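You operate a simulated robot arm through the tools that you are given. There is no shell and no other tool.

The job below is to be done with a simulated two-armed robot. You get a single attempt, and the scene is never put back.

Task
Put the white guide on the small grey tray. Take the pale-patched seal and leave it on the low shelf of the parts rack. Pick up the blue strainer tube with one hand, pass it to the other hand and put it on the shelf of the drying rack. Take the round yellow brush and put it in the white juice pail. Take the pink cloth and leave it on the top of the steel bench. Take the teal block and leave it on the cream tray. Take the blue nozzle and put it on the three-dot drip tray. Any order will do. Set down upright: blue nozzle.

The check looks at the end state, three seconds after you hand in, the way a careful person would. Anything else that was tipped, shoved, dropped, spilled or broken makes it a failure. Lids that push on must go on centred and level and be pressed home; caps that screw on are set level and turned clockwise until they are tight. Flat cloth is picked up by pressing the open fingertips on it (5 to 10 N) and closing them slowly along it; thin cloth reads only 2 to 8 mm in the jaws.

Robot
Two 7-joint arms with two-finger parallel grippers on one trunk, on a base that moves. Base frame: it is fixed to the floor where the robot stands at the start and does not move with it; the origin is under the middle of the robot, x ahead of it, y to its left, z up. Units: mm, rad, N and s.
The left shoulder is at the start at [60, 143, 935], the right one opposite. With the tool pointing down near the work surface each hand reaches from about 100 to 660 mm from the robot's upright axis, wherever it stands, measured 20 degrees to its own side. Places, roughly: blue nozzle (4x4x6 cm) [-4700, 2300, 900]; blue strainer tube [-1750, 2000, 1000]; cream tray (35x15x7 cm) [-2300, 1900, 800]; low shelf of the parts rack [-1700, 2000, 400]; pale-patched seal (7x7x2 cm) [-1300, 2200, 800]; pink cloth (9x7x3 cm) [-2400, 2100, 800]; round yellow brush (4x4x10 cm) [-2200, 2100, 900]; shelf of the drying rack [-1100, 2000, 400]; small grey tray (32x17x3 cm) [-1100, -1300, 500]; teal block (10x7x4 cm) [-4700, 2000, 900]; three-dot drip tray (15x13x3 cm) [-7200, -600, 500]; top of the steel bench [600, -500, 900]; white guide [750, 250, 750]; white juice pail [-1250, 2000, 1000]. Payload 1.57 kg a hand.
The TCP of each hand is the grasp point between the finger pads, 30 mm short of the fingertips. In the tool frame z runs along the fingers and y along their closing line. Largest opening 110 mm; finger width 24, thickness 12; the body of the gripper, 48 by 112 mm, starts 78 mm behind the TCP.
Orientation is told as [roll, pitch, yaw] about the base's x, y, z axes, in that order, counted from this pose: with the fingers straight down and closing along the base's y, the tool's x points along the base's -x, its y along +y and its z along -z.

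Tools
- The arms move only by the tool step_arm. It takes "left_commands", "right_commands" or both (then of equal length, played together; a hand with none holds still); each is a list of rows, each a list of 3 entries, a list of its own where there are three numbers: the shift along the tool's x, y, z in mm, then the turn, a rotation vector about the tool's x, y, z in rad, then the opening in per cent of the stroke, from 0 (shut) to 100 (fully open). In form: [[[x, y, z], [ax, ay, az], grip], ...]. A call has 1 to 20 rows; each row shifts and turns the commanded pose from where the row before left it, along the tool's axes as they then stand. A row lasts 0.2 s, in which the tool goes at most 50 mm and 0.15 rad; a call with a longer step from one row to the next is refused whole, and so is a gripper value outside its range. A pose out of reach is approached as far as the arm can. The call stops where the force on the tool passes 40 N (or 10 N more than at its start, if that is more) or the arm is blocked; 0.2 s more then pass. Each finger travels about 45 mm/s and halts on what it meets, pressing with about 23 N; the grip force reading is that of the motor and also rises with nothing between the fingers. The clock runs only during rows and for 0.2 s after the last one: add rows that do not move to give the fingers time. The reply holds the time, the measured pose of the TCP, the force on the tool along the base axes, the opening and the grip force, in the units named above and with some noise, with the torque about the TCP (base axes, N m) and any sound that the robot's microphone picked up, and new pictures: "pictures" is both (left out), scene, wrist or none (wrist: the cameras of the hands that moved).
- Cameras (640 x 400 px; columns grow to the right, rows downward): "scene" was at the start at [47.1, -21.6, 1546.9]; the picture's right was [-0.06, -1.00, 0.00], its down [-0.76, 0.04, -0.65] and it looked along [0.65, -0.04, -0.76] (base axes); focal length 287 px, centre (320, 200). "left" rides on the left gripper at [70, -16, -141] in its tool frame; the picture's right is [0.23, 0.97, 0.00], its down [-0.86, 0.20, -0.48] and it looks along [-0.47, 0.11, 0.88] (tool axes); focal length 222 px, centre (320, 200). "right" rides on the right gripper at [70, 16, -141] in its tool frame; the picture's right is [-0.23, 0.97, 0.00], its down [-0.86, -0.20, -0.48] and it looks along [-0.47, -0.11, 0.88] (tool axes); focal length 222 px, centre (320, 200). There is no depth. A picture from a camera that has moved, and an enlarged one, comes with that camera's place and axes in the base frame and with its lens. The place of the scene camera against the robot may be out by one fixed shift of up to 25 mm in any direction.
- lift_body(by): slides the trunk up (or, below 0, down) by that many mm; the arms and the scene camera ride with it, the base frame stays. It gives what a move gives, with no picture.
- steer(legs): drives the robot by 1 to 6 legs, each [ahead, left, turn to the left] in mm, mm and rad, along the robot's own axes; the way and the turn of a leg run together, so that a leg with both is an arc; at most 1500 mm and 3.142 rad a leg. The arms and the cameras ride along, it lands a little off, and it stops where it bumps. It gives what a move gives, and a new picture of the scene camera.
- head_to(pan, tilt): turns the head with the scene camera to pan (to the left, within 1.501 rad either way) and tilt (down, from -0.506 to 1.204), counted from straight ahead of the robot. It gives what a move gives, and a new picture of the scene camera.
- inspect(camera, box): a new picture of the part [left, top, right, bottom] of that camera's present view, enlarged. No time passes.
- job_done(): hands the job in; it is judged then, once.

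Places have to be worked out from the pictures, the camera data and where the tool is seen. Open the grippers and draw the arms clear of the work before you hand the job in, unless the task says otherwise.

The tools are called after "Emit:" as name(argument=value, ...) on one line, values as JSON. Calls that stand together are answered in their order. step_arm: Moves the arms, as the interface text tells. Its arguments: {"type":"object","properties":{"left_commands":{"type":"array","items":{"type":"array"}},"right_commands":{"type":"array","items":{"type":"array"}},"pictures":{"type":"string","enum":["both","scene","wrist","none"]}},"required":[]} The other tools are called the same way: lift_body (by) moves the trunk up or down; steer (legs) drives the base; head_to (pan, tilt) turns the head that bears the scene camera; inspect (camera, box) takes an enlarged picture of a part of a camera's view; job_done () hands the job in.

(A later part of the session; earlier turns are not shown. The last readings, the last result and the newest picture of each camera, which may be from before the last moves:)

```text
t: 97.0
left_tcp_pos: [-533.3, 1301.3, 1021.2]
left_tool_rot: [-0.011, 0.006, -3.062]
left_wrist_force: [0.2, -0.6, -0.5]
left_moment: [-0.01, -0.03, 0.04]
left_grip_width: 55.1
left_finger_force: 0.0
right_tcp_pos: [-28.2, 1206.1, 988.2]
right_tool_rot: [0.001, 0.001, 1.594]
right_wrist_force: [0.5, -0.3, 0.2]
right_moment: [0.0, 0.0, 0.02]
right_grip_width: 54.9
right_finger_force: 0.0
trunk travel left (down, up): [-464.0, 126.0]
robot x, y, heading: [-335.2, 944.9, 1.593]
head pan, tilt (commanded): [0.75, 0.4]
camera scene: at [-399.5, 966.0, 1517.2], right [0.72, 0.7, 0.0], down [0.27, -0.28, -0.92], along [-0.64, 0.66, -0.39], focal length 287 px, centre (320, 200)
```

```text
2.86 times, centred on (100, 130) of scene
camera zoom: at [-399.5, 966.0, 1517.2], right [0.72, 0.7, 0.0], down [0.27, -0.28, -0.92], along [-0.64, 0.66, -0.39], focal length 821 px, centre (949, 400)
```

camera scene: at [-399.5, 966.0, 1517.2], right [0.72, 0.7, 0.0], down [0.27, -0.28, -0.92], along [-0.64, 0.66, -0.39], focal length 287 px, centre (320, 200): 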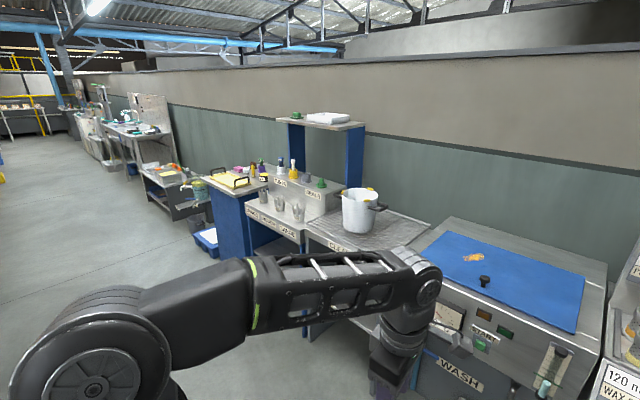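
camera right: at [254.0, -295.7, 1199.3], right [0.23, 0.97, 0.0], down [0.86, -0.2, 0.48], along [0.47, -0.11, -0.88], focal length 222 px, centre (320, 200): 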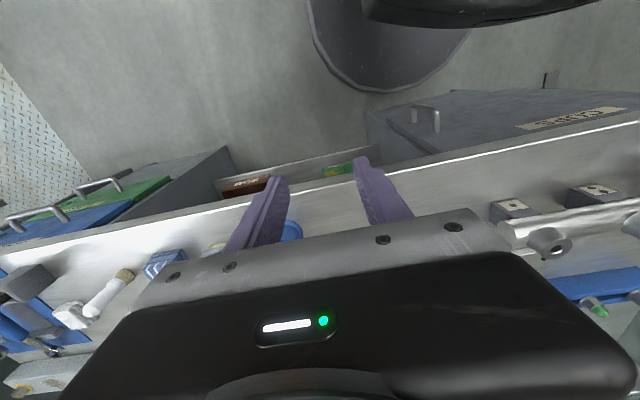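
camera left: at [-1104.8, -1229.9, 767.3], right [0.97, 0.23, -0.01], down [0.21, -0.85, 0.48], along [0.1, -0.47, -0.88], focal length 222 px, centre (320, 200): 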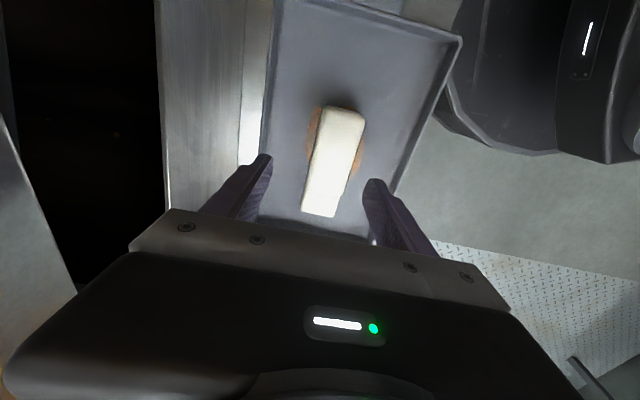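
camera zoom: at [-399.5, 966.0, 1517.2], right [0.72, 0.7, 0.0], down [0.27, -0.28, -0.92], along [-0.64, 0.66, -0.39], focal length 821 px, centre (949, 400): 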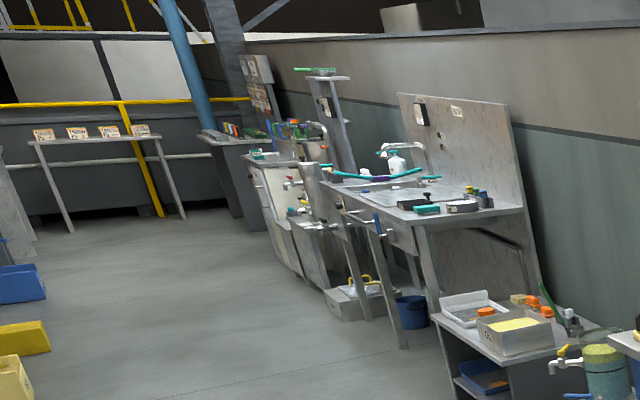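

I can see the tray with black handles, pink cloth and yellow brush on the blue cabinet, the blue tube in a white cup on the parts rack, and the pail on the drying rack. I'll move diagonally to stand before the drying rack at about (-1250, 1200).

Emit:
steer(legs=[[250, 907, -0.022]])

Emit:
head_to(pan=0.0, tilt=0.6)

```text
t: 101.9
left_tcp_pos: [-1430.5, 1543.6, 1020.9]
left_tool_rot: [-0.012, 0.004, -3.083]
left_wrist_force: [0.9, -0.7, 0.5]
left_moment: [0.02, -0.03, -0.01]
left_grip_width: 54.9
left_finger_force: 0.1
right_tcp_pos: [-926.8, 1438.8, 989.8]
right_tool_rot: [0.0, -0.001, 1.576]
right_wrist_force: [0.8, 0.3, -0.2]
right_moment: [0.0, -0.04, 0.0]
right_grip_width: 55.0
right_finger_force: 0.0
trunk travel left (down, up): [-464.0, 126.0]
robot x, y, heading: [-1237.9, 1184.4, 1.576]
head pan, tilt (commanded): [0.75, 0.4]
camera scene: at [-1301.6, 1205.8, 1517.1], right [0.73, 0.68, 0.0], down [0.27, -0.28, -0.92], along [-0.63, 0.67, -0.39], focal length 287 px, centre (320, 200)
```

scene: 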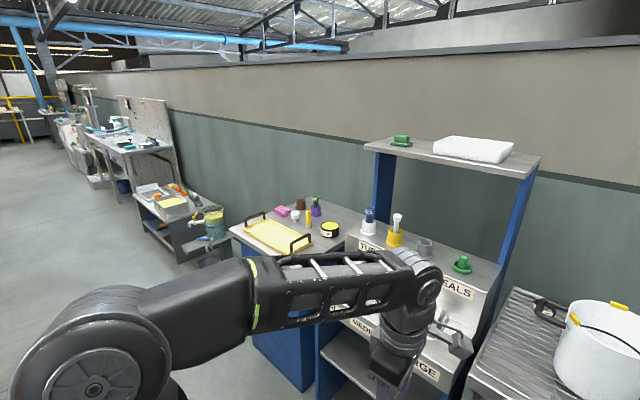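

```text
t: 103.0
left_tcp_pos: [-1429.4, 1543.5, 1020.6]
left_tool_rot: [-0.012, 0.005, -3.082]
left_wrist_force: [-0.6, -1.3, 0.2]
left_moment: [0.0, -0.01, 0.0]
left_grip_width: 55.1
left_finger_force: 0.2
right_tcp_pos: [-925.4, 1437.8, 987.9]
right_tool_rot: [0.0, 0.0, 1.574]
right_wrist_force: [-0.4, 0.2, -0.5]
right_moment: [0.0, 0.02, 0.0]
right_grip_width: 55.4
right_finger_force: 0.1
trunk travel left (down, up): [-464.0, 126.0]
robot x, y, heading: [-1231.9, 1189.8, 1.577]
head pan, tilt (commanded): [0.0, 0.6]
camera scene: at [-1238.2, 1226.5, 1498.9], right [1.0, 0.0, 0.0], down [0.0, -0.56, -0.83], along [0.0, 0.83, -0.56], focal length 287 px, centre (320, 200)
```

scene: 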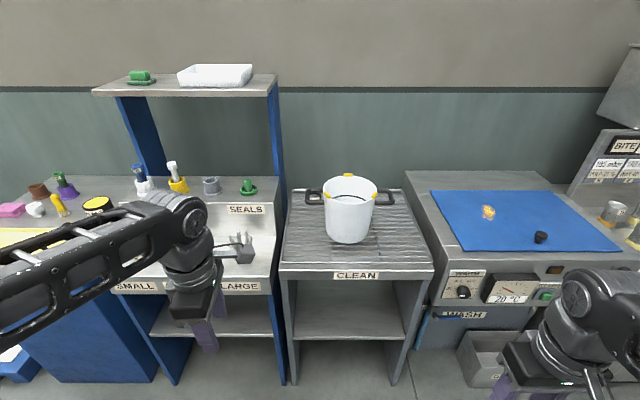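

Excellent frontal view. I'll zoom in on the ledge and the drying rack to find the pale-patched seal.

Emit:
inspect(camera="scene", box=[90, 50, 300, 210])

Emit:
inspect(camera="scene", box=[270, 160, 440, 290])

Emit:
inspect(camera="scene", box=[430, 160, 640, 300])

Emit:
inspect(camera="scene", box=[0, 150, 150, 260])

```text
2.50 times, centred on (195, 130) of scene
camera zoom: at [-1238.2, 1226.5, 1498.9], right [1.0, 0.0, 0.0], down [0.0, -0.56, -0.83], along [0.0, 0.83, -0.56], focal length 718 px, centre (632, 375)
```

zoom: 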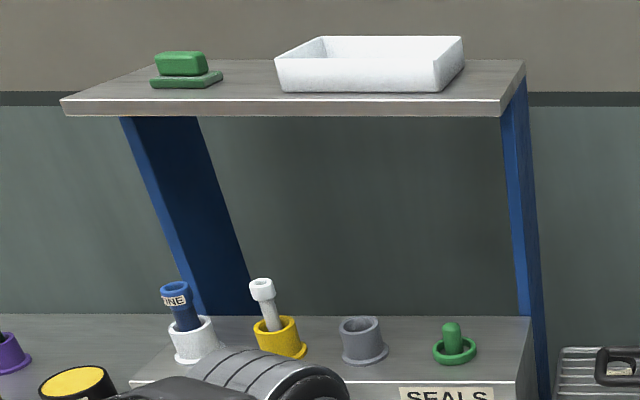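

```text
3.08 times, centred on (355, 225) of scene
camera zoom: at [-1238.2, 1226.5, 1498.9], right [1.0, 0.0, 0.0], down [0.0, -0.56, -0.83], along [0.0, 0.83, -0.56], focal length 884 px, centre (212, 123)
```

zoom: 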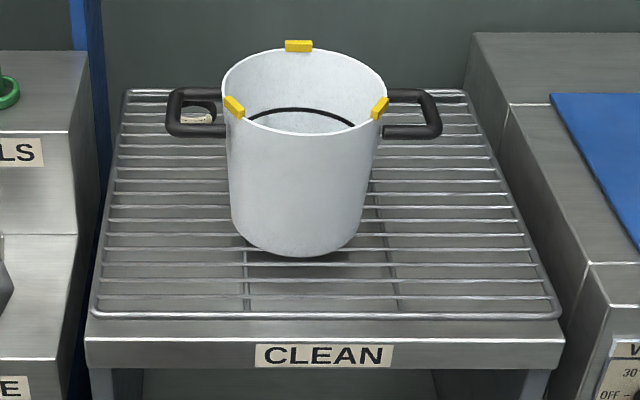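

```text
2.86 times, centred on (535, 230) of scene
camera zoom: at [-1238.2, 1226.5, 1498.9], right [1.0, 0.0, 0.0], down [0.0, -0.56, -0.83], along [0.0, 0.83, -0.56], focal length 821 px, centre (-294, 114)
```

zoom: 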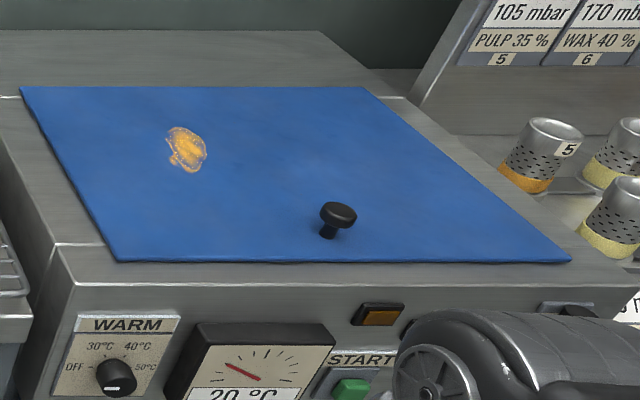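

```text
3.64 times, centred on (75, 205) of scene
camera zoom: at [-1238.2, 1226.5, 1498.9], right [1.0, 0.0, 0.0], down [0.0, -0.56, -0.83], along [0.0, 0.83, -0.56], focal length 1045 px, centre (1211, 182)
```

zoom: 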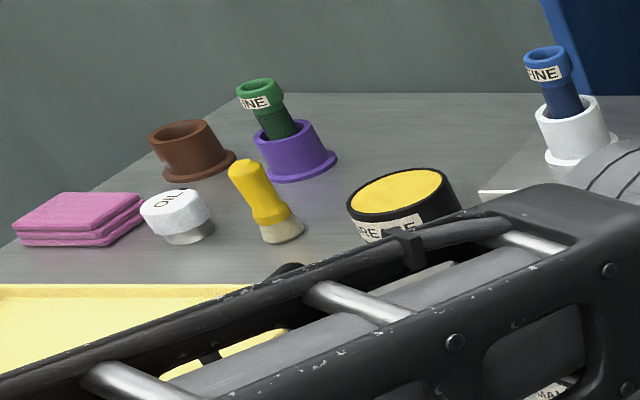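

The pale-patched seal is the black ring seen behind the pail's left handle, near (-1259, ~2240) on the drying rack top (z≈800). I'll raise the trunk for clearance and move closer, centred on the drying rack.

Emit:
lift_body(by=120)

Emit:
steer(legs=[[230, -110, 0]])

Emit:
head_to(pan=0.1, tilt=0.8)

Emit:
inspect(camera="left", box=[0, 0, 640, 400])

```text
t: 104.5
left_tcp_pos: [-1430.0, 1544.0, 1142.1]
left_tool_rot: [-0.012, 0.004, -3.082]
left_wrist_force: [-0.4, -0.3, -0.4]
left_moment: [0.0, 0.04, -0.02]
left_grip_width: 55.0
left_finger_force: 0.0
right_tcp_pos: [-926.3, 1438.0, 1107.0]
right_tool_rot: [0.0, 0.001, 1.574]
right_wrist_force: [0.5, 0.1, 0.5]
right_moment: [0.0, -0.01, 0.01]
right_grip_width: 54.8
right_finger_force: 0.0
trunk travel left (down, up): [-584.0, 6.0]
robot x, y, heading: [-1235.9, 1182.7, 1.572]
head pan, tilt (commanded): [0.0, 0.6]
```

```text
t: 106.3
left_tcp_pos: [-1319.9, 1768.2, 1141.1]
left_tool_rot: [-0.01, 0.003, -3.083]
left_wrist_force: [0.7, 0.8, -0.1]
left_moment: [-0.08, -0.02, 0.0]
left_grip_width: 54.9
left_finger_force: 0.1
right_tcp_pos: [-815.8, 1661.1, 1107.5]
right_tool_rot: [-0.001, -0.001, 1.573]
right_wrist_force: [0.4, -0.6, -0.2]
right_moment: [-0.01, 0.02, 0.05]
right_grip_width: 55.2
right_finger_force: 0.1
trunk travel left (down, up): [-584.0, 6.0]
robot x, y, heading: [-1129.4, 1408.7, 1.569]
head pan, tilt (commanded): [0.0, 0.6]
camera scene: at [-1127.8, 1451.9, 1618.9], right [1.0, 0.0, 0.0], down [0.0, -0.57, -0.82], along [0.0, 0.82, -0.57], focal length 287 px, centre (320, 200)
```

scene: 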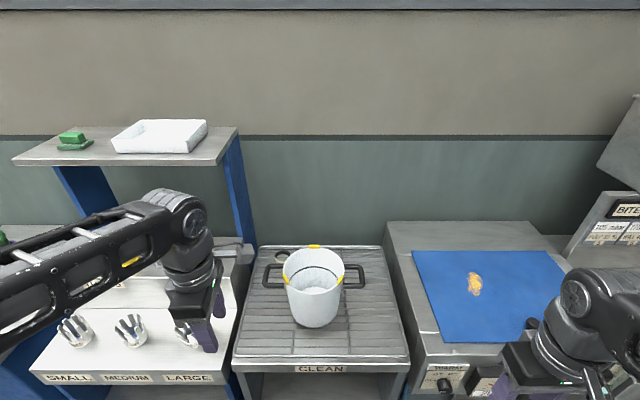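

```text
t: 107.0
left_tcp_pos: [-1321.0, 1768.6, 1140.9]
left_tool_rot: [-0.013, 0.005, -3.085]
left_wrist_force: [0.3, 0.1, 0.7]
left_moment: [-0.02, -0.02, 0.01]
left_grip_width: 55.0
left_finger_force: 0.0
right_tcp_pos: [-816.0, 1661.9, 1106.5]
right_tool_rot: [0.0, -0.001, 1.572]
right_wrist_force: [-0.2, -0.1, -1.2]
right_moment: [0.01, 0.0, -0.01]
right_grip_width: 55.1
right_finger_force: 0.0
trunk travel left (down, up): [-584.0, 6.0]
robot x, y, heading: [-1128.0, 1407.9, 1.573]
head pan, tilt (commanded): [0.099, 0.799]
camera scene: at [-1136.5, 1442.3, 1602.1], right [0.99, 0.1, 0.0], down [0.07, -0.71, -0.7], along [-0.07, 0.69, -0.72], focal length 287 px, centre (320, 200)
```

scene: 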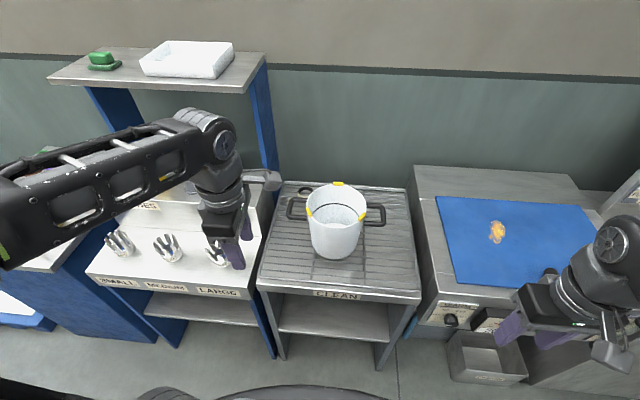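

```text
1.00 times, centred on (320, 200) of left (not enlarged: the box is as wide or as high as the picture)
camera zoom: at [-1252.1, 1786.6, 1284.7], right [0.28, -0.96, -0.01], down [-0.84, -0.25, 0.47], along [-0.46, -0.12, -0.88], focal length 222 px, centre (320, 200)
```

zoom: 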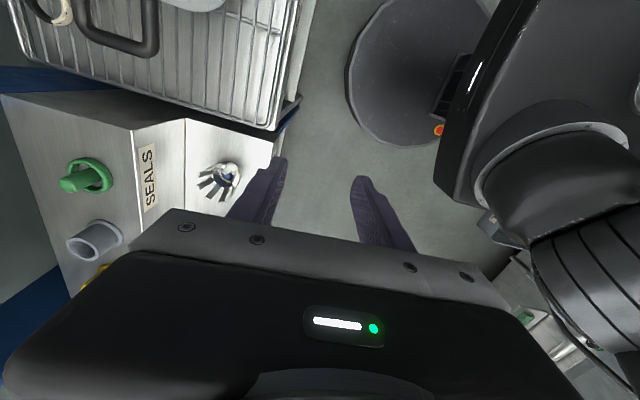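

The base is a disc of ~295 mm radius, low enough to go between the rack's legs. The seal is near (-1287, 2250). I'll zoom in on the seal and pail, and view the shelf.

Emit:
inspect(camera="scene", box=[260, 160, 430, 280])

Emit:
inspect(camera="left", box=[0, 0, 200, 120])

```text
3.33 times, centred on (345, 220) of scene
camera zoom: at [-1136.5, 1442.3, 1602.1], right [0.99, 0.1, 0.0], down [0.07, -0.71, -0.7], along [-0.07, 0.69, -0.72], focal length 958 px, centre (237, 133)
```

zoom: 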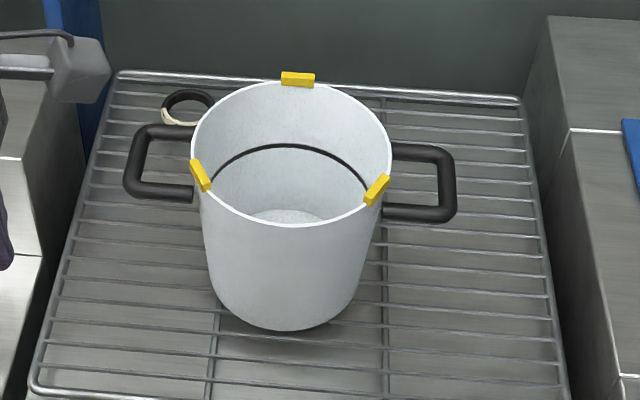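

```text
3.20 times, centred on (100, 60) of left
camera zoom: at [-1252.1, 1786.6, 1284.7], right [0.28, -0.96, -0.01], down [-0.84, -0.25, 0.47], along [-0.46, -0.12, -0.88], focal length 711 px, centre (1024, 648)
```

zoom: 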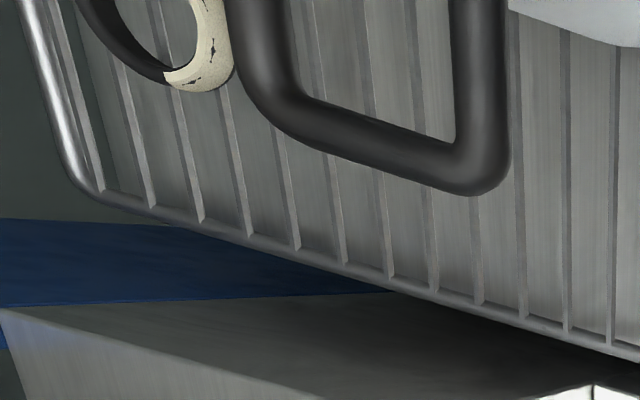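

The seal is a black ring with a pale section at about (-1272, 2245) behind the pail's left handle. My right arm, with the robot turned left 0.6 rad, can come over the pail's rear at a safe height, so I'll turn and move in.

Emit:
steer(legs=[[0, 0, 0.6], [150, -85, 0]])

Emit:
head_to(pan=-0.3, tilt=0.9)

```text
t: 110.2
left_tcp_pos: [-1504.1, 1774.8, 1141.2]
left_tool_rot: [-0.01, 0.003, -2.49]
left_wrist_force: [-0.1, -0.2, 1.1]
left_moment: [-0.06, 0.01, -0.03]
left_grip_width: 54.8
left_finger_force: 0.0
right_tcp_pos: [-1028.2, 1968.3, 1107.0]
right_tool_rot: [0.001, -0.001, 2.168]
right_wrist_force: [-0.3, 0.4, -1.0]
right_moment: [-0.05, -0.01, 0.01]
right_grip_width: 55.0
right_finger_force: 0.0
trunk travel left (down, up): [-584.0, 6.0]
robot x, y, heading: [-1142.2, 1582.6, 2.164]
head pan, tilt (commanded): [0.099, 0.799]
camera scene: at [-1179.1, 1606.3, 1602.0], right [0.77, 0.64, 0.0], down [0.46, -0.55, -0.7], along [-0.45, 0.53, -0.72], focal length 287 px, centre (320, 200)
```

scene: 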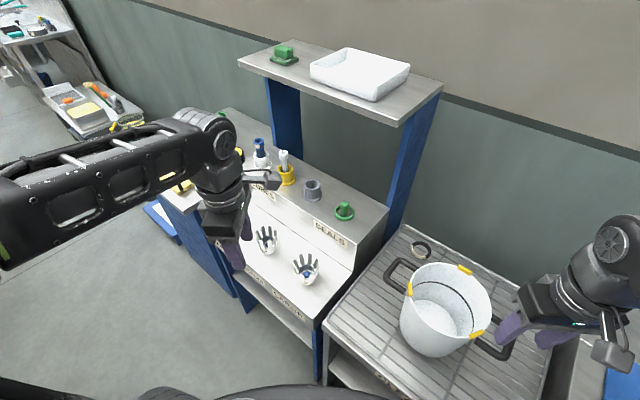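

```text
t: 111.0
left_tcp_pos: [-1504.1, 1773.9, 1141.7]
left_tool_rot: [-0.01, 0.005, -2.489]
left_wrist_force: [0.3, -0.3, -0.1]
left_moment: [-0.02, 0.01, -0.02]
left_grip_width: 55.1
left_finger_force: 0.1
right_tcp_pos: [-1028.4, 1968.8, 1108.6]
right_tool_rot: [0.001, -0.001, 2.167]
right_wrist_force: [0.4, 0.1, -0.3]
right_moment: [-0.01, -0.01, 0.04]
right_grip_width: 55.0
right_finger_force: 0.0
trunk travel left (down, up): [-584.0, 6.0]
robot x, y, heading: [-1138.5, 1581.7, 2.171]
head pan, tilt (commanded): [-0.3, 0.901]
camera scene: at [-1149.4, 1615.1, 1594.1], right [0.96, 0.29, 0.0], down [0.23, -0.75, -0.62], along [-0.18, 0.59, -0.78], focal length 287 px, centre (320, 200)
```

scene: 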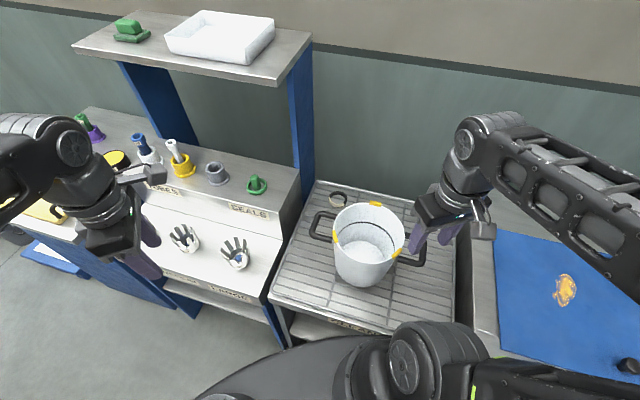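

I'm well placed; the ring shows at about (-1275, 2225). I'll edge 40 mm nearer so the right hand can cross above the pail within reach.

Emit:
steer(legs=[[38, -16, 0]])

Emit:
step_arm(right_commands=[[[-10, 0, 10], [0, 0, 0], 80], [[-25, 5, 10], [0, 0, 0], 80], [[-30, 5, 10], [0, 0, 0], 80], [[-30, 5, 10], [0, 0, 0], 80], [[-30, 5, 5], [0, 0, 0], 80], [[-30, 5, 5], [0, 0, 0], 80], [[-30, 5, 0], [0, 0, 0], 80], [[-30, 5, 0], [0, 0, 0], 80], [[-30, 5, 0], [0, 0, 0], 80], [[0, 0, 0], [0, 0, 0], 80]])

```text
t: 111.9
left_tcp_pos: [-1511.9, 1815.5, 1141.5]
left_tool_rot: [-0.008, 0.004, -2.49]
left_wrist_force: [0.0, 0.6, 0.2]
left_moment: [-0.09, 0.0, 0.0]
left_grip_width: 55.1
left_finger_force: 0.1
right_tcp_pos: [-1036.0, 2011.7, 1107.9]
right_tool_rot: [-0.001, 0.002, 2.167]
right_wrist_force: [0.6, 0.8, 0.4]
right_moment: [-0.07, -0.01, 0.01]
right_grip_width: 55.3
right_finger_force: 0.1
trunk travel left (down, up): [-584.0, 6.0]
robot x, y, heading: [-1151.7, 1622.9, 2.166]
head pan, tilt (commanded): [-0.3, 0.901]
camera scene: at [-1158.0, 1658.4, 1594.0], right [0.96, 0.29, 0.0], down [0.23, -0.75, -0.62], along [-0.18, 0.59, -0.78], focal length 287 px, centre (320, 200)
```

scene: 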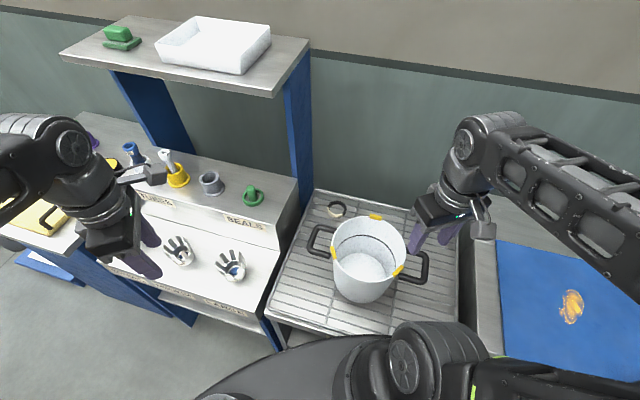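

```text
t: 114.1
left_tcp_pos: [-1512.0, 1814.3, 1140.3]
left_tool_rot: [-0.013, 0.006, -2.487]
left_wrist_force: [-0.1, -0.4, 0.4]
left_moment: [0.01, 0.0, -0.01]
left_grip_width: 55.0
left_finger_force: 0.0
right_tcp_pos: [-1204.6, 2189.5, 1057.6]
right_tool_rot: [-0.001, 0.001, 2.166]
right_wrist_force: [0.8, -0.1, 0.0]
right_moment: [0.05, 0.02, -0.02]
right_grip_width: 88.1
right_finger_force: 0.1
trunk travel left (down, up): [-584.0, 6.0]
robot x, y, heading: [-1153.3, 1625.4, 2.169]
head pan, tilt (commanded): [-0.3, 0.901]
camera scene: at [-1157.0, 1655.2, 1594.2], right [0.96, 0.29, 0.0], down [0.23, -0.75, -0.62], along [-0.18, 0.59, -0.78], focal length 287 px, centre (320, 200)
camera right: at [-1178.1, 2123.3, 1198.9], right [-0.93, -0.36, 0.0], down [-0.32, 0.82, 0.48], along [-0.17, 0.45, -0.88], focal length 222 px, centre (320, 200)
```

scene: 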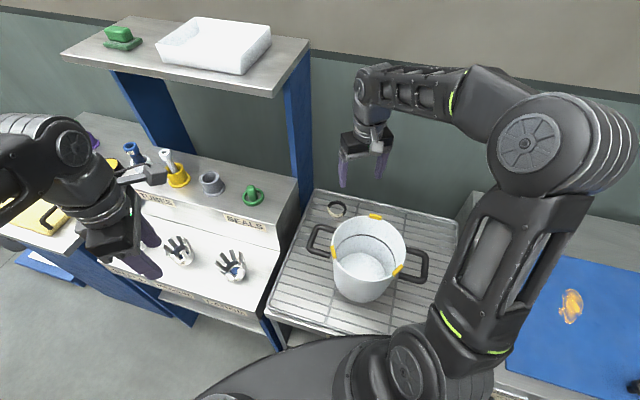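
right: 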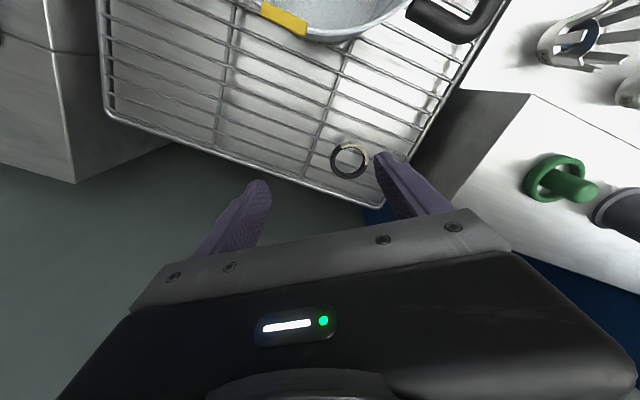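

The wrist view shows the ring at about (-1271, 2225). I'll move the right hand over it and go down to about z 930, then look again.

Emit:
step_arm(right_commands=[[[-22, 12, 0], [0, 0, 0], 85], [[-22, 12, 0], [0, 0, 0], 85], [[-22, 11, 0], [0, 0, 0], 85], [[0, 0, 20], [0, 0, 0], 85], [[0, 0, 25], [0, 0, 0], 85], [[0, 0, 25], [0, 0, 0], 85], [[0, 0, 25], [0, 0, 0], 85], [[0, 0, 20], [0, 0, 0], 85], [[0, 0, 10], [0, 0, 0], 85], [[0, 0, 0], [0, 0, 0], 85]])

```text
t: 116.3
left_tcp_pos: [-1511.8, 1813.7, 1141.1]
left_tool_rot: [-0.011, 0.006, -2.491]
left_wrist_force: [0.2, 0.3, -0.4]
left_moment: [0.0, 0.01, -0.01]
left_grip_width: 55.2
left_finger_force: 0.1
right_tcp_pos: [-1271.3, 2223.9, 932.2]
right_tool_rot: [0.0, 0.002, 2.167]
right_wrist_force: [-0.8, -0.2, 0.2]
right_moment: [0.02, 0.05, 0.01]
right_grip_width: 93.7
right_finger_force: 0.1
trunk travel left (down, up): [-584.0, 6.0]
robot x, y, heading: [-1149.2, 1625.5, 2.171]
head pan, tilt (commanded): [-0.3, 0.901]
camera scene: at [-1157.4, 1655.7, 1594.1], right [0.96, 0.29, 0.0], down [0.23, -0.75, -0.62], along [-0.18, 0.59, -0.78], focal length 287 px, centre (320, 200)
camera right: at [-1244.6, 2158.0, 1074.3], right [-0.93, -0.36, 0.0], down [-0.32, 0.82, 0.48], along [-0.17, 0.45, -0.88], focal length 222 px, centre (320, 200)
```

scene: 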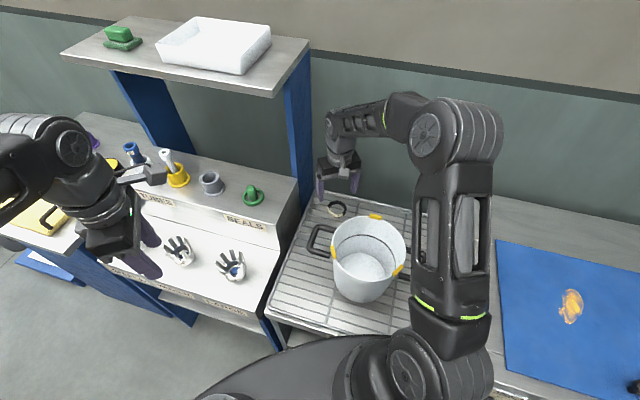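
right: 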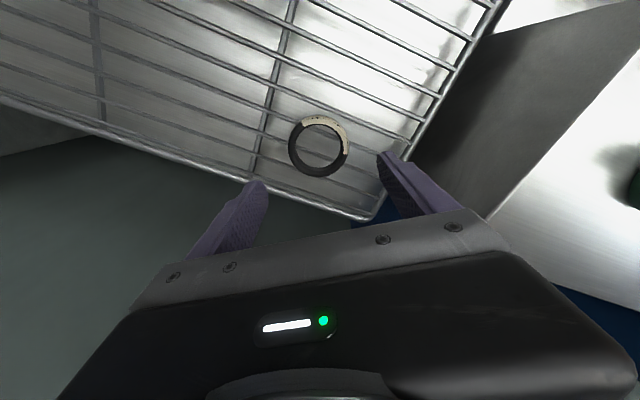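

The ring is centred between the fingers; I estimate its top at z≈825. I'll descend 75 mm more and check.

Emit:
step_arm(right_commands=[[[0, 0, 20], [0, 0, 0], 85], [[0, 0, 20], [0, 0, 0], 85], [[0, 0, 15], [0, 0, 0], 85], [[0, 0, 12], [0, 0, 0], 85], [[0, 0, 8], [0, 0, 0], 85], [[0, 0, 0], [0, 0, 0], 85]], pictures="wrist")

Emit:
inspect(camera="right", box=[200, 80, 440, 240])

```text
t: 117.5
left_tcp_pos: [-1509.7, 1813.0, 1142.8]
left_tool_rot: [-0.015, 0.004, -2.489]
left_wrist_force: [0.6, -0.2, 0.0]
left_moment: [-0.05, 0.01, 0.02]
left_grip_width: 55.0
left_finger_force: 0.1
right_tcp_pos: [-1271.5, 2224.2, 870.3]
right_tool_rot: [0.0, -0.008, 2.169]
right_wrist_force: [10.2, -13.2, 28.2]
right_moment: [-0.86, -0.27, 0.18]
right_grip_width: 93.5
right_finger_force: 0.1
trunk travel left (down, up): [-584.0, 6.0]
robot x, y, heading: [-1153.7, 1625.3, 2.162]
head pan, tilt (commanded): [-0.3, 0.901]
stopped in row 5 (right hand): the force on the tool passed its limit at 49 N (the readings are from after the stop); the commanded pose is now the measured one
camera right: at [-1244.3, 2156.8, 1010.9], right [-0.93, -0.36, 0.0], down [-0.31, 0.82, 0.49], along [-0.18, 0.45, -0.87], focal length 222 px, centre (320, 200)
```

right: 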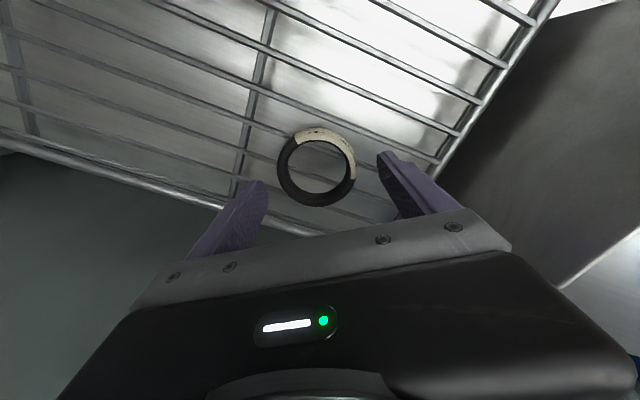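

```text
2.50 times, centred on (320, 160) of right
camera zoom: at [-1244.3, 2156.8, 1010.9], right [-0.93, -0.36, 0.0], down [-0.31, 0.82, 0.49], along [-0.18, 0.45, -0.87], focal length 555 px, centre (320, 300)
```

zoom: 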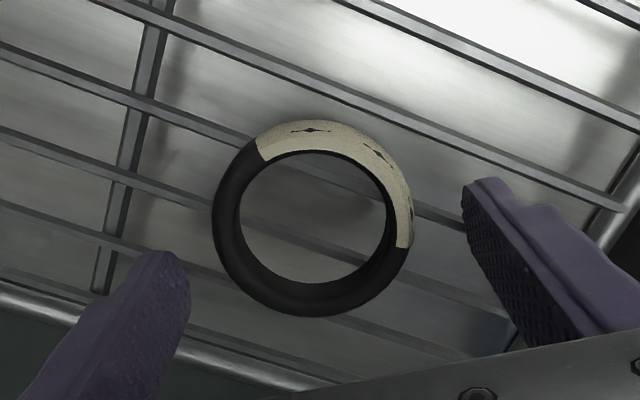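

The descent stopped on contact at tip height ≈840, earlier than expected. I'll look at the hand from the scene camera to see what it touches.

Emit:
inspect(camera="scene", box=[280, 90, 430, 260])

```text
2.35 times, centred on (355, 175) of scene
camera zoom: at [-1156.2, 1651.9, 1594.7], right [0.96, 0.29, 0.0], down [0.23, -0.75, -0.62], along [-0.18, 0.6, -0.78], focal length 676 px, centre (238, 259)
```

zoom: 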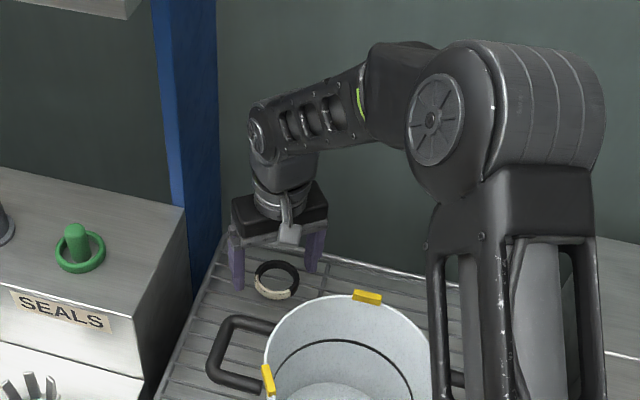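

Comparing the fingertips with the ring in both views, the wires are at z≈838 and the ring rests on them at 838–858, so the tips are at wire level. I'll raise 3 mm, shift 10 mm toward the robot to centre on the ring, and close.

Emit:
step_arm(right_commands=[[[0, 0, -3], [0, 0, 0], 85], [[5, 0, 0], [0, 0, 0], 85], [[5, 0, 0], [0, 0, 0], 85], [[0, 0, 0], [0, 0, 0], 85]], pictures="none")

Emit:
inspect(camera="right", box=[200, 80, 440, 240])

```text
t: 118.5
left_tcp_pos: [-1512.7, 1814.4, 1141.2]
left_tool_rot: [-0.01, 0.006, -2.488]
left_wrist_force: [-0.2, 0.0, -0.2]
left_moment: [0.01, 0.01, 0.01]
left_grip_width: 54.9
left_finger_force: 0.0
right_tcp_pos: [-1268.0, 2220.4, 870.3]
right_tool_rot: [-0.002, -0.013, 2.167]
right_wrist_force: [-4.0, 6.7, 8.8]
right_moment: [0.31, -0.29, 0.35]
right_grip_width: 93.3
right_finger_force: 0.1
trunk travel left (down, up): [-584.0, 6.0]
robot x, y, heading: [-1155.0, 1628.9, 2.167]
head pan, tilt (commanded): [-0.3, 0.901]
```

```text
2.50 times, centred on (320, 160) of right
camera zoom: at [-1240.6, 2152.1, 1010.7], right [-0.93, -0.36, 0.0], down [-0.31, 0.81, 0.49], along [-0.18, 0.46, -0.87], focal length 555 px, centre (320, 300)
```

zoom: 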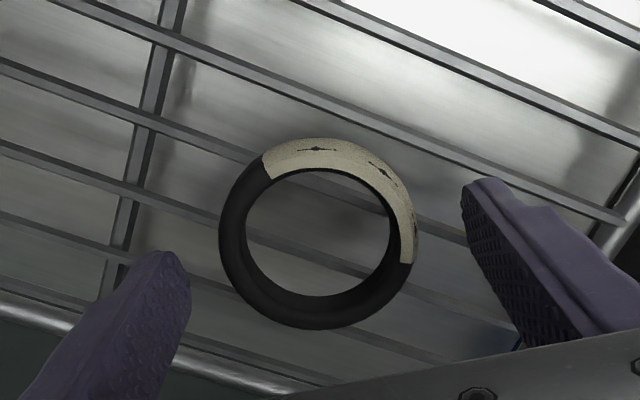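

There is still light contact with the wires. I'll raise another 4 mm and check that the force vanishes.

Emit:
step_arm(right_commands=[[[0, 0, -4], [0, 0, 0], 85], [[0, 0, 0], [0, 0, 0], 85]], pictures="none")

Emit:
inspect(camera="right", box=[200, 80, 440, 240])

```text
t: 119.1
left_tcp_pos: [-1511.9, 1814.4, 1141.7]
left_tool_rot: [-0.012, 0.005, -2.489]
left_wrist_force: [0.3, 0.7, 0.0]
left_moment: [0.0, -0.01, 0.02]
left_grip_width: 55.0
left_finger_force: 0.0
right_tcp_pos: [-1265.8, 2219.2, 874.2]
right_tool_rot: [0.0, -0.006, 2.168]
right_wrist_force: [0.2, -1.0, -0.4]
right_moment: [-0.02, 0.01, 0.02]
right_grip_width: 93.6
right_finger_force: 0.0
trunk travel left (down, up): [-584.0, 6.0]
robot x, y, heading: [-1150.4, 1621.7, 2.17]
head pan, tilt (commanded): [-0.3, 0.901]
```

```text
2.50 times, centred on (320, 160) of right
camera zoom: at [-1239.8, 2151.1, 1013.9], right [-0.93, -0.36, 0.0], down [-0.31, 0.82, 0.48], along [-0.18, 0.45, -0.87], focal length 555 px, centre (320, 300)
```

zoom: 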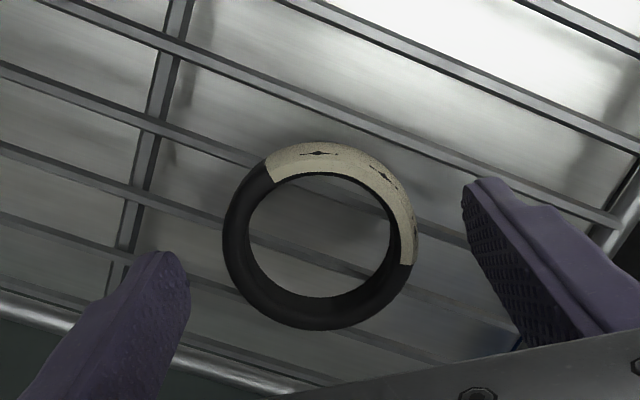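

Free now. I'll shift another 5 mm toward the robot to centre and close slowly on the ring.

Emit:
step_arm(right_commands=[[[5, 0, 0], [0, 0, 0], 85], [[0, 0, 1], [0, 0, 0], 75], [[0, 0, 0], [0, 0, 0], 65], [[0, 0, 0], [0, 0, 0], 55], [[0, 0, 0], [0, 0, 0], 45], [[0, 0, 0], [0, 0, 0], 35], [[0, 0, 0], [0, 0, 0], 25], [[0, 0, 0], [0, 0, 0], 15], [[0, 0, 0], [0, 0, 0], 10], [[0, 0, 0], [0, 0, 0], 10]], pictures="wrist")

```text
t: 121.3
left_tcp_pos: [-1513.3, 1814.8, 1141.2]
left_tool_rot: [-0.009, 0.005, -2.489]
left_wrist_force: [-0.2, -0.2, -0.2]
left_moment: [0.01, 0.04, 0.0]
left_grip_width: 55.0
left_finger_force: 0.2
right_tcp_pos: [-1265.0, 2216.2, 872.8]
right_tool_rot: [0.0, -0.009, 2.166]
right_wrist_force: [0.0, -0.6, 0.0]
right_moment: [-0.04, 0.01, 0.0]
right_grip_width: 62.7
right_finger_force: 23.3
trunk travel left (down, up): [-584.0, 6.0]
robot x, y, heading: [-1150.2, 1624.2, 2.169]
head pan, tilt (commanded): [-0.3, 0.901]
camera right: at [-1236.8, 2147.5, 1013.5], right [-0.93, -0.36, 0.0], down [-0.31, 0.82, 0.49], along [-0.18, 0.45, -0.87], focal length 222 px, centre (320, 200)
```

right: 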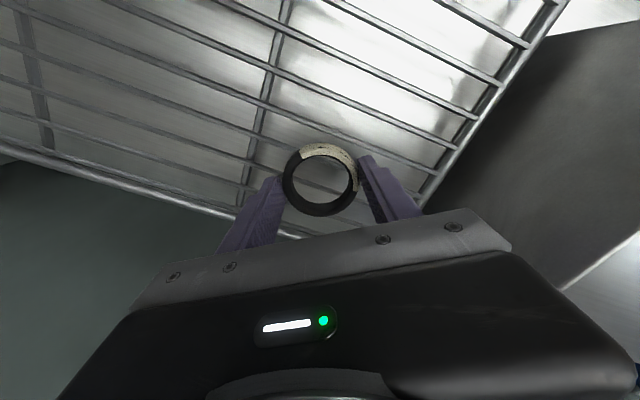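

The ring is gripped at 62.7 mm. I'll lift it slowly.

Emit:
step_arm(right_commands=[[[0, 0, -2], [0, 0, 0], 10], [[0, 0, -3], [0, 0, 0], 10], [[0, 0, -4], [0, 0, 0], 10], [[0, 0, -5], [0, 0, 0], 10], [[0, 0, -6], [0, 0, 0], 10], [[0, 0, -6], [0, 0, 0], 10], [[0, 0, -6], [0, 0, 0], 10], [[0, 0, 0], [0, 0, 0], 10]], pictures="wrist")

```text
t: 123.1
left_tcp_pos: [-1511.7, 1814.2, 1141.2]
left_tool_rot: [-0.009, 0.006, -2.489]
left_wrist_force: [0.4, 0.4, -0.4]
left_moment: [0.0, 0.01, 0.03]
left_grip_width: 55.0
left_finger_force: 0.0
right_tcp_pos: [-1264.8, 2215.0, 904.8]
right_tool_rot: [0.001, -0.007, 2.168]
right_wrist_force: [-0.8, 0.2, 0.1]
right_moment: [0.02, 0.01, 0.0]
right_grip_width: 62.6
right_finger_force: 22.7
trunk travel left (down, up): [-584.0, 6.0]
robot x, y, heading: [-1153.8, 1624.0, 2.164]
head pan, tilt (commanded): [-0.3, 0.901]
camera right: at [-1236.7, 2146.9, 1045.1], right [-0.93, -0.36, 0.0], down [-0.31, 0.82, 0.49], along [-0.18, 0.45, -0.87], focal length 222 px, centre (320, 200)
```

right: 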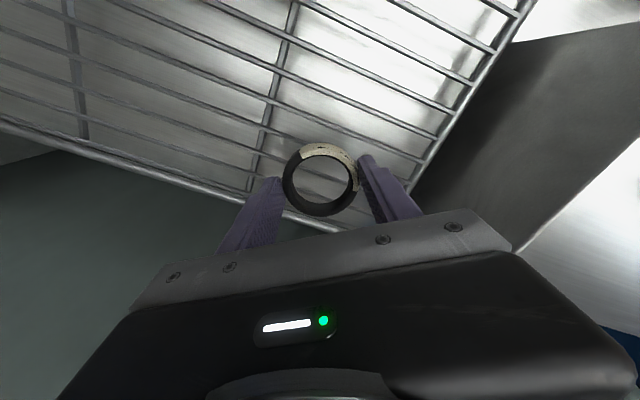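

The seal is held. I'll raise it to above the pail and then draw the hand back toward the robot.

Emit:
step_arm(right_commands=[[[0, 0, -10], [0, 0, 0], 10], [[0, 0, -15], [0, 0, 0], 10], [[0, 0, -15], [0, 0, 0], 10], [[0, 0, -15], [0, 0, 0], 10], [[0, 0, -15], [0, 0, 0], 10], [[0, 0, -15], [0, 0, 0], 10], [[0, 0, -15], [0, 0, 0], 10], [[0, 0, -15], [0, 0, 0], 10], [[0, 0, -15], [0, 0, 0], 10], [[0, 0, -15], [0, 0, 0], 10], [[0, 0, -10], [0, 0, 0], 10], [[10, 0, 0], [0, 0, 0], 10], [[20, 0, 0], [0, 0, 0], 10], [[25, 0, 0], [0, 0, 0], 10], [[25, 0, 0], [0, 0, 0], 10], [[25, 0, 0], [0, 0, 0], 10], [[25, 0, 0], [0, 0, 0], 10], [[25, 0, 0], [0, 0, 0], 10], [[25, 0, 0], [0, 0, 0], 10], [[10, 0, 0], [0, 0, 0], 10]])

```text
t: 127.3
left_tcp_pos: [-1512.6, 1815.1, 1141.8]
left_tool_rot: [-0.013, 0.005, -2.489]
left_wrist_force: [-0.2, -1.1, 1.7]
left_moment: [-0.01, 0.03, -0.03]
left_grip_width: 54.9
left_finger_force: 0.0
right_tcp_pos: [-1155.3, 2054.9, 1057.9]
right_tool_rot: [0.001, -0.01, 2.167]
right_wrist_force: [0.3, 0.6, 0.0]
right_moment: [-0.01, 0.02, -0.02]
right_grip_width: 62.7
right_finger_force: 22.9
trunk travel left (down, up): [-584.0, 6.0]
robot x, y, heading: [-1153.3, 1625.8, 2.169]
head pan, tilt (commanded): [-0.3, 0.901]
camera scene: at [-1157.3, 1655.6, 1594.1], right [0.96, 0.29, 0.0], down [0.23, -0.75, -0.62], along [-0.18, 0.59, -0.78], focal length 287 px, centre (320, 200)
camera right: at [-1128.2, 1988.2, 1198.0], right [-0.93, -0.36, 0.0], down [-0.31, 0.82, 0.49], along [-0.18, 0.45, -0.87], focal length 222 px, centre (320, 200)
```

scene: 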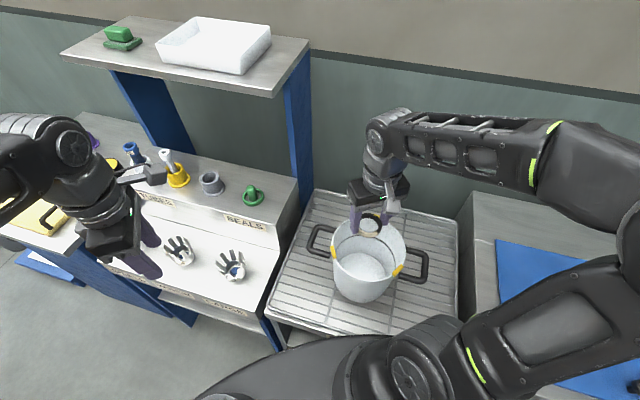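
right: 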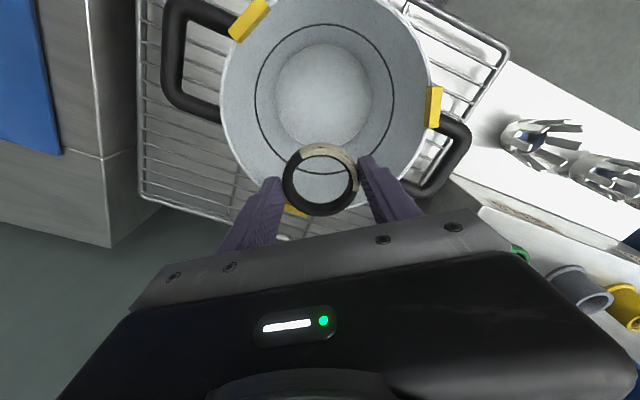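

Still held. I'll draw the hand back a further 125 mm, back the robot away from the rack, straighten to face +y, and shift left toward the parts rack.

Emit:
step_arm(right_commands=[[[20, 0, 0], [0, 0, 0], 10], [[25, 0, 0], [0, 0, 0], 10], [[25, 0, 0], [0, 0, 0], 10], [[25, 0, 0], [0, 0, 0], 10], [[25, 0, 0], [0, 0, 0], 10], [[0, 0, 0], [0, 0, 0], 10]], pictures="none")

Emit:
steer(legs=[[-207, 140, 0], [0, 0, -0.597]])

Emit:
steer(legs=[[0, 500, 0]])

Emit:
head_to(pan=0.0, tilt=0.8)

```text
t: 128.7
left_tcp_pos: [-1512.5, 1815.6, 1140.7]
left_tool_rot: [-0.01, 0.006, -2.489]
left_wrist_force: [-0.2, -0.4, -0.4]
left_moment: [-0.04, -0.02, 0.03]
left_grip_width: 55.1
left_finger_force: 0.0
right_tcp_pos: [-1091.5, 1964.1, 1063.9]
right_tool_rot: [0.0, -0.006, 2.167]
right_wrist_force: [-0.4, 0.4, -0.6]
right_moment: [-0.03, 0.01, -0.01]
right_grip_width: 62.8
right_finger_force: 22.8
right hand out of reach, approached as far as the arm can: row 5
trunk travel left (down, up): [-584.0, 6.0]
robot x, y, heading: [-1150.8, 1625.2, 2.169]
head pan, tilt (commanded): [-0.3, 0.901]
```

```text
t: 132.1
left_tcp_pos: [-1341.1, 1735.0, 1141.4]
left_tool_rot: [-0.01, 0.006, -3.09]
left_wrist_force: [-1.0, -0.5, 0.3]
left_moment: [0.0, 0.01, -0.03]
left_grip_width: 54.9
left_finger_force: 0.1
right_tcp_pos: [-909.4, 1619.4, 1062.5]
right_tool_rot: [0.002, -0.009, 1.567]
right_wrist_force: [0.8, -0.6, 0.2]
right_moment: [0.0, 0.0, 0.0]
right_grip_width: 62.6
right_finger_force: 23.1
trunk travel left (down, up): [-584.0, 6.0]
robot x, y, heading: [-1153.9, 1377.1, 1.566]
head pan, tilt (commanded): [-0.3, 0.901]
camera scene: at [-1129.3, 1400.2, 1594.1], right [0.95, -0.3, 0.0], down [-0.24, -0.75, -0.62], along [0.19, 0.59, -0.78], focal length 287 px, centre (320, 200)
```

scene: 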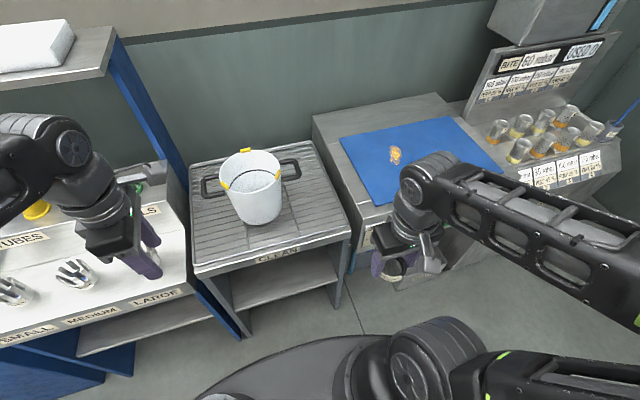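

```text
t: 135.1
left_tcp_pos: [-1836.9, 1736.9, 1140.9]
left_tool_rot: [-0.01, 0.005, -3.088]
left_wrist_force: [-0.8, -0.4, 0.1]
left_moment: [0.04, -0.06, 0.0]
left_grip_width: 54.7
left_finger_force: 0.0
right_tcp_pos: [-1406.1, 1622.3, 1064.3]
right_tool_rot: [0.001, -0.007, 1.569]
right_wrist_force: [-1.2, 0.8, -0.1]
right_moment: [0.0, -0.04, 0.02]
right_grip_width: 62.5
right_finger_force: 22.6
trunk travel left (down, up): [-584.0, 6.0]
robot x, y, heading: [-1642.8, 1374.8, 1.571]
head pan, tilt (commanded): [-0.3, 0.901]
camera scene: at [-1624.7, 1402.3, 1594.1], right [0.95, -0.3, 0.0], down [-0.23, -0.75, -0.62], along [0.19, 0.59, -0.78], focal length 287 px, centre (320, 200)
```

scene: 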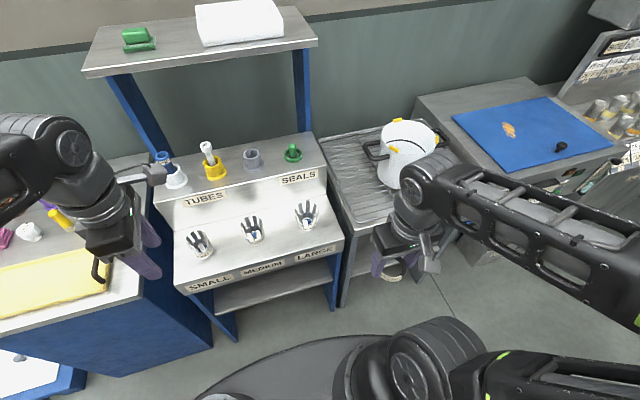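

```text
t: 135.9
left_tcp_pos: [-1836.9, 1736.0, 1141.8]
left_tool_rot: [-0.009, 0.005, -3.088]
left_wrist_force: [-0.3, -0.2, -1.2]
left_moment: [0.03, 0.0, 0.02]
left_grip_width: 55.0
left_finger_force: 0.0
right_tcp_pos: [-1404.9, 1622.5, 1063.3]
right_tool_rot: [0.0, -0.005, 1.57]
right_wrist_force: [-0.5, 0.0, -0.3]
right_moment: [0.01, 0.0, -0.01]
right_grip_width: 62.4
right_finger_force: 23.2
trunk travel left (down, up): [-584.0, 6.0]
robot x, y, heading: [-1651.3, 1376.4, 1.57]
head pan, tilt (commanded): [0.0, 0.799]
camera scene: at [-1646.1, 1410.9, 1602.0], right [1.0, 0.0, 0.0], down [0.0, -0.72, -0.7], along [0.0, 0.7, -0.72], focal length 287 px, centre (320, 200)
```

scene: 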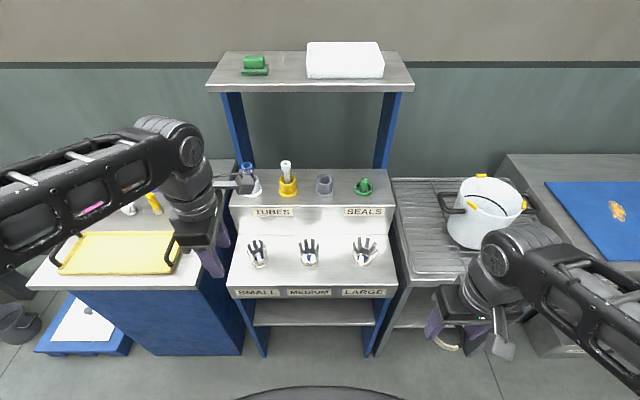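

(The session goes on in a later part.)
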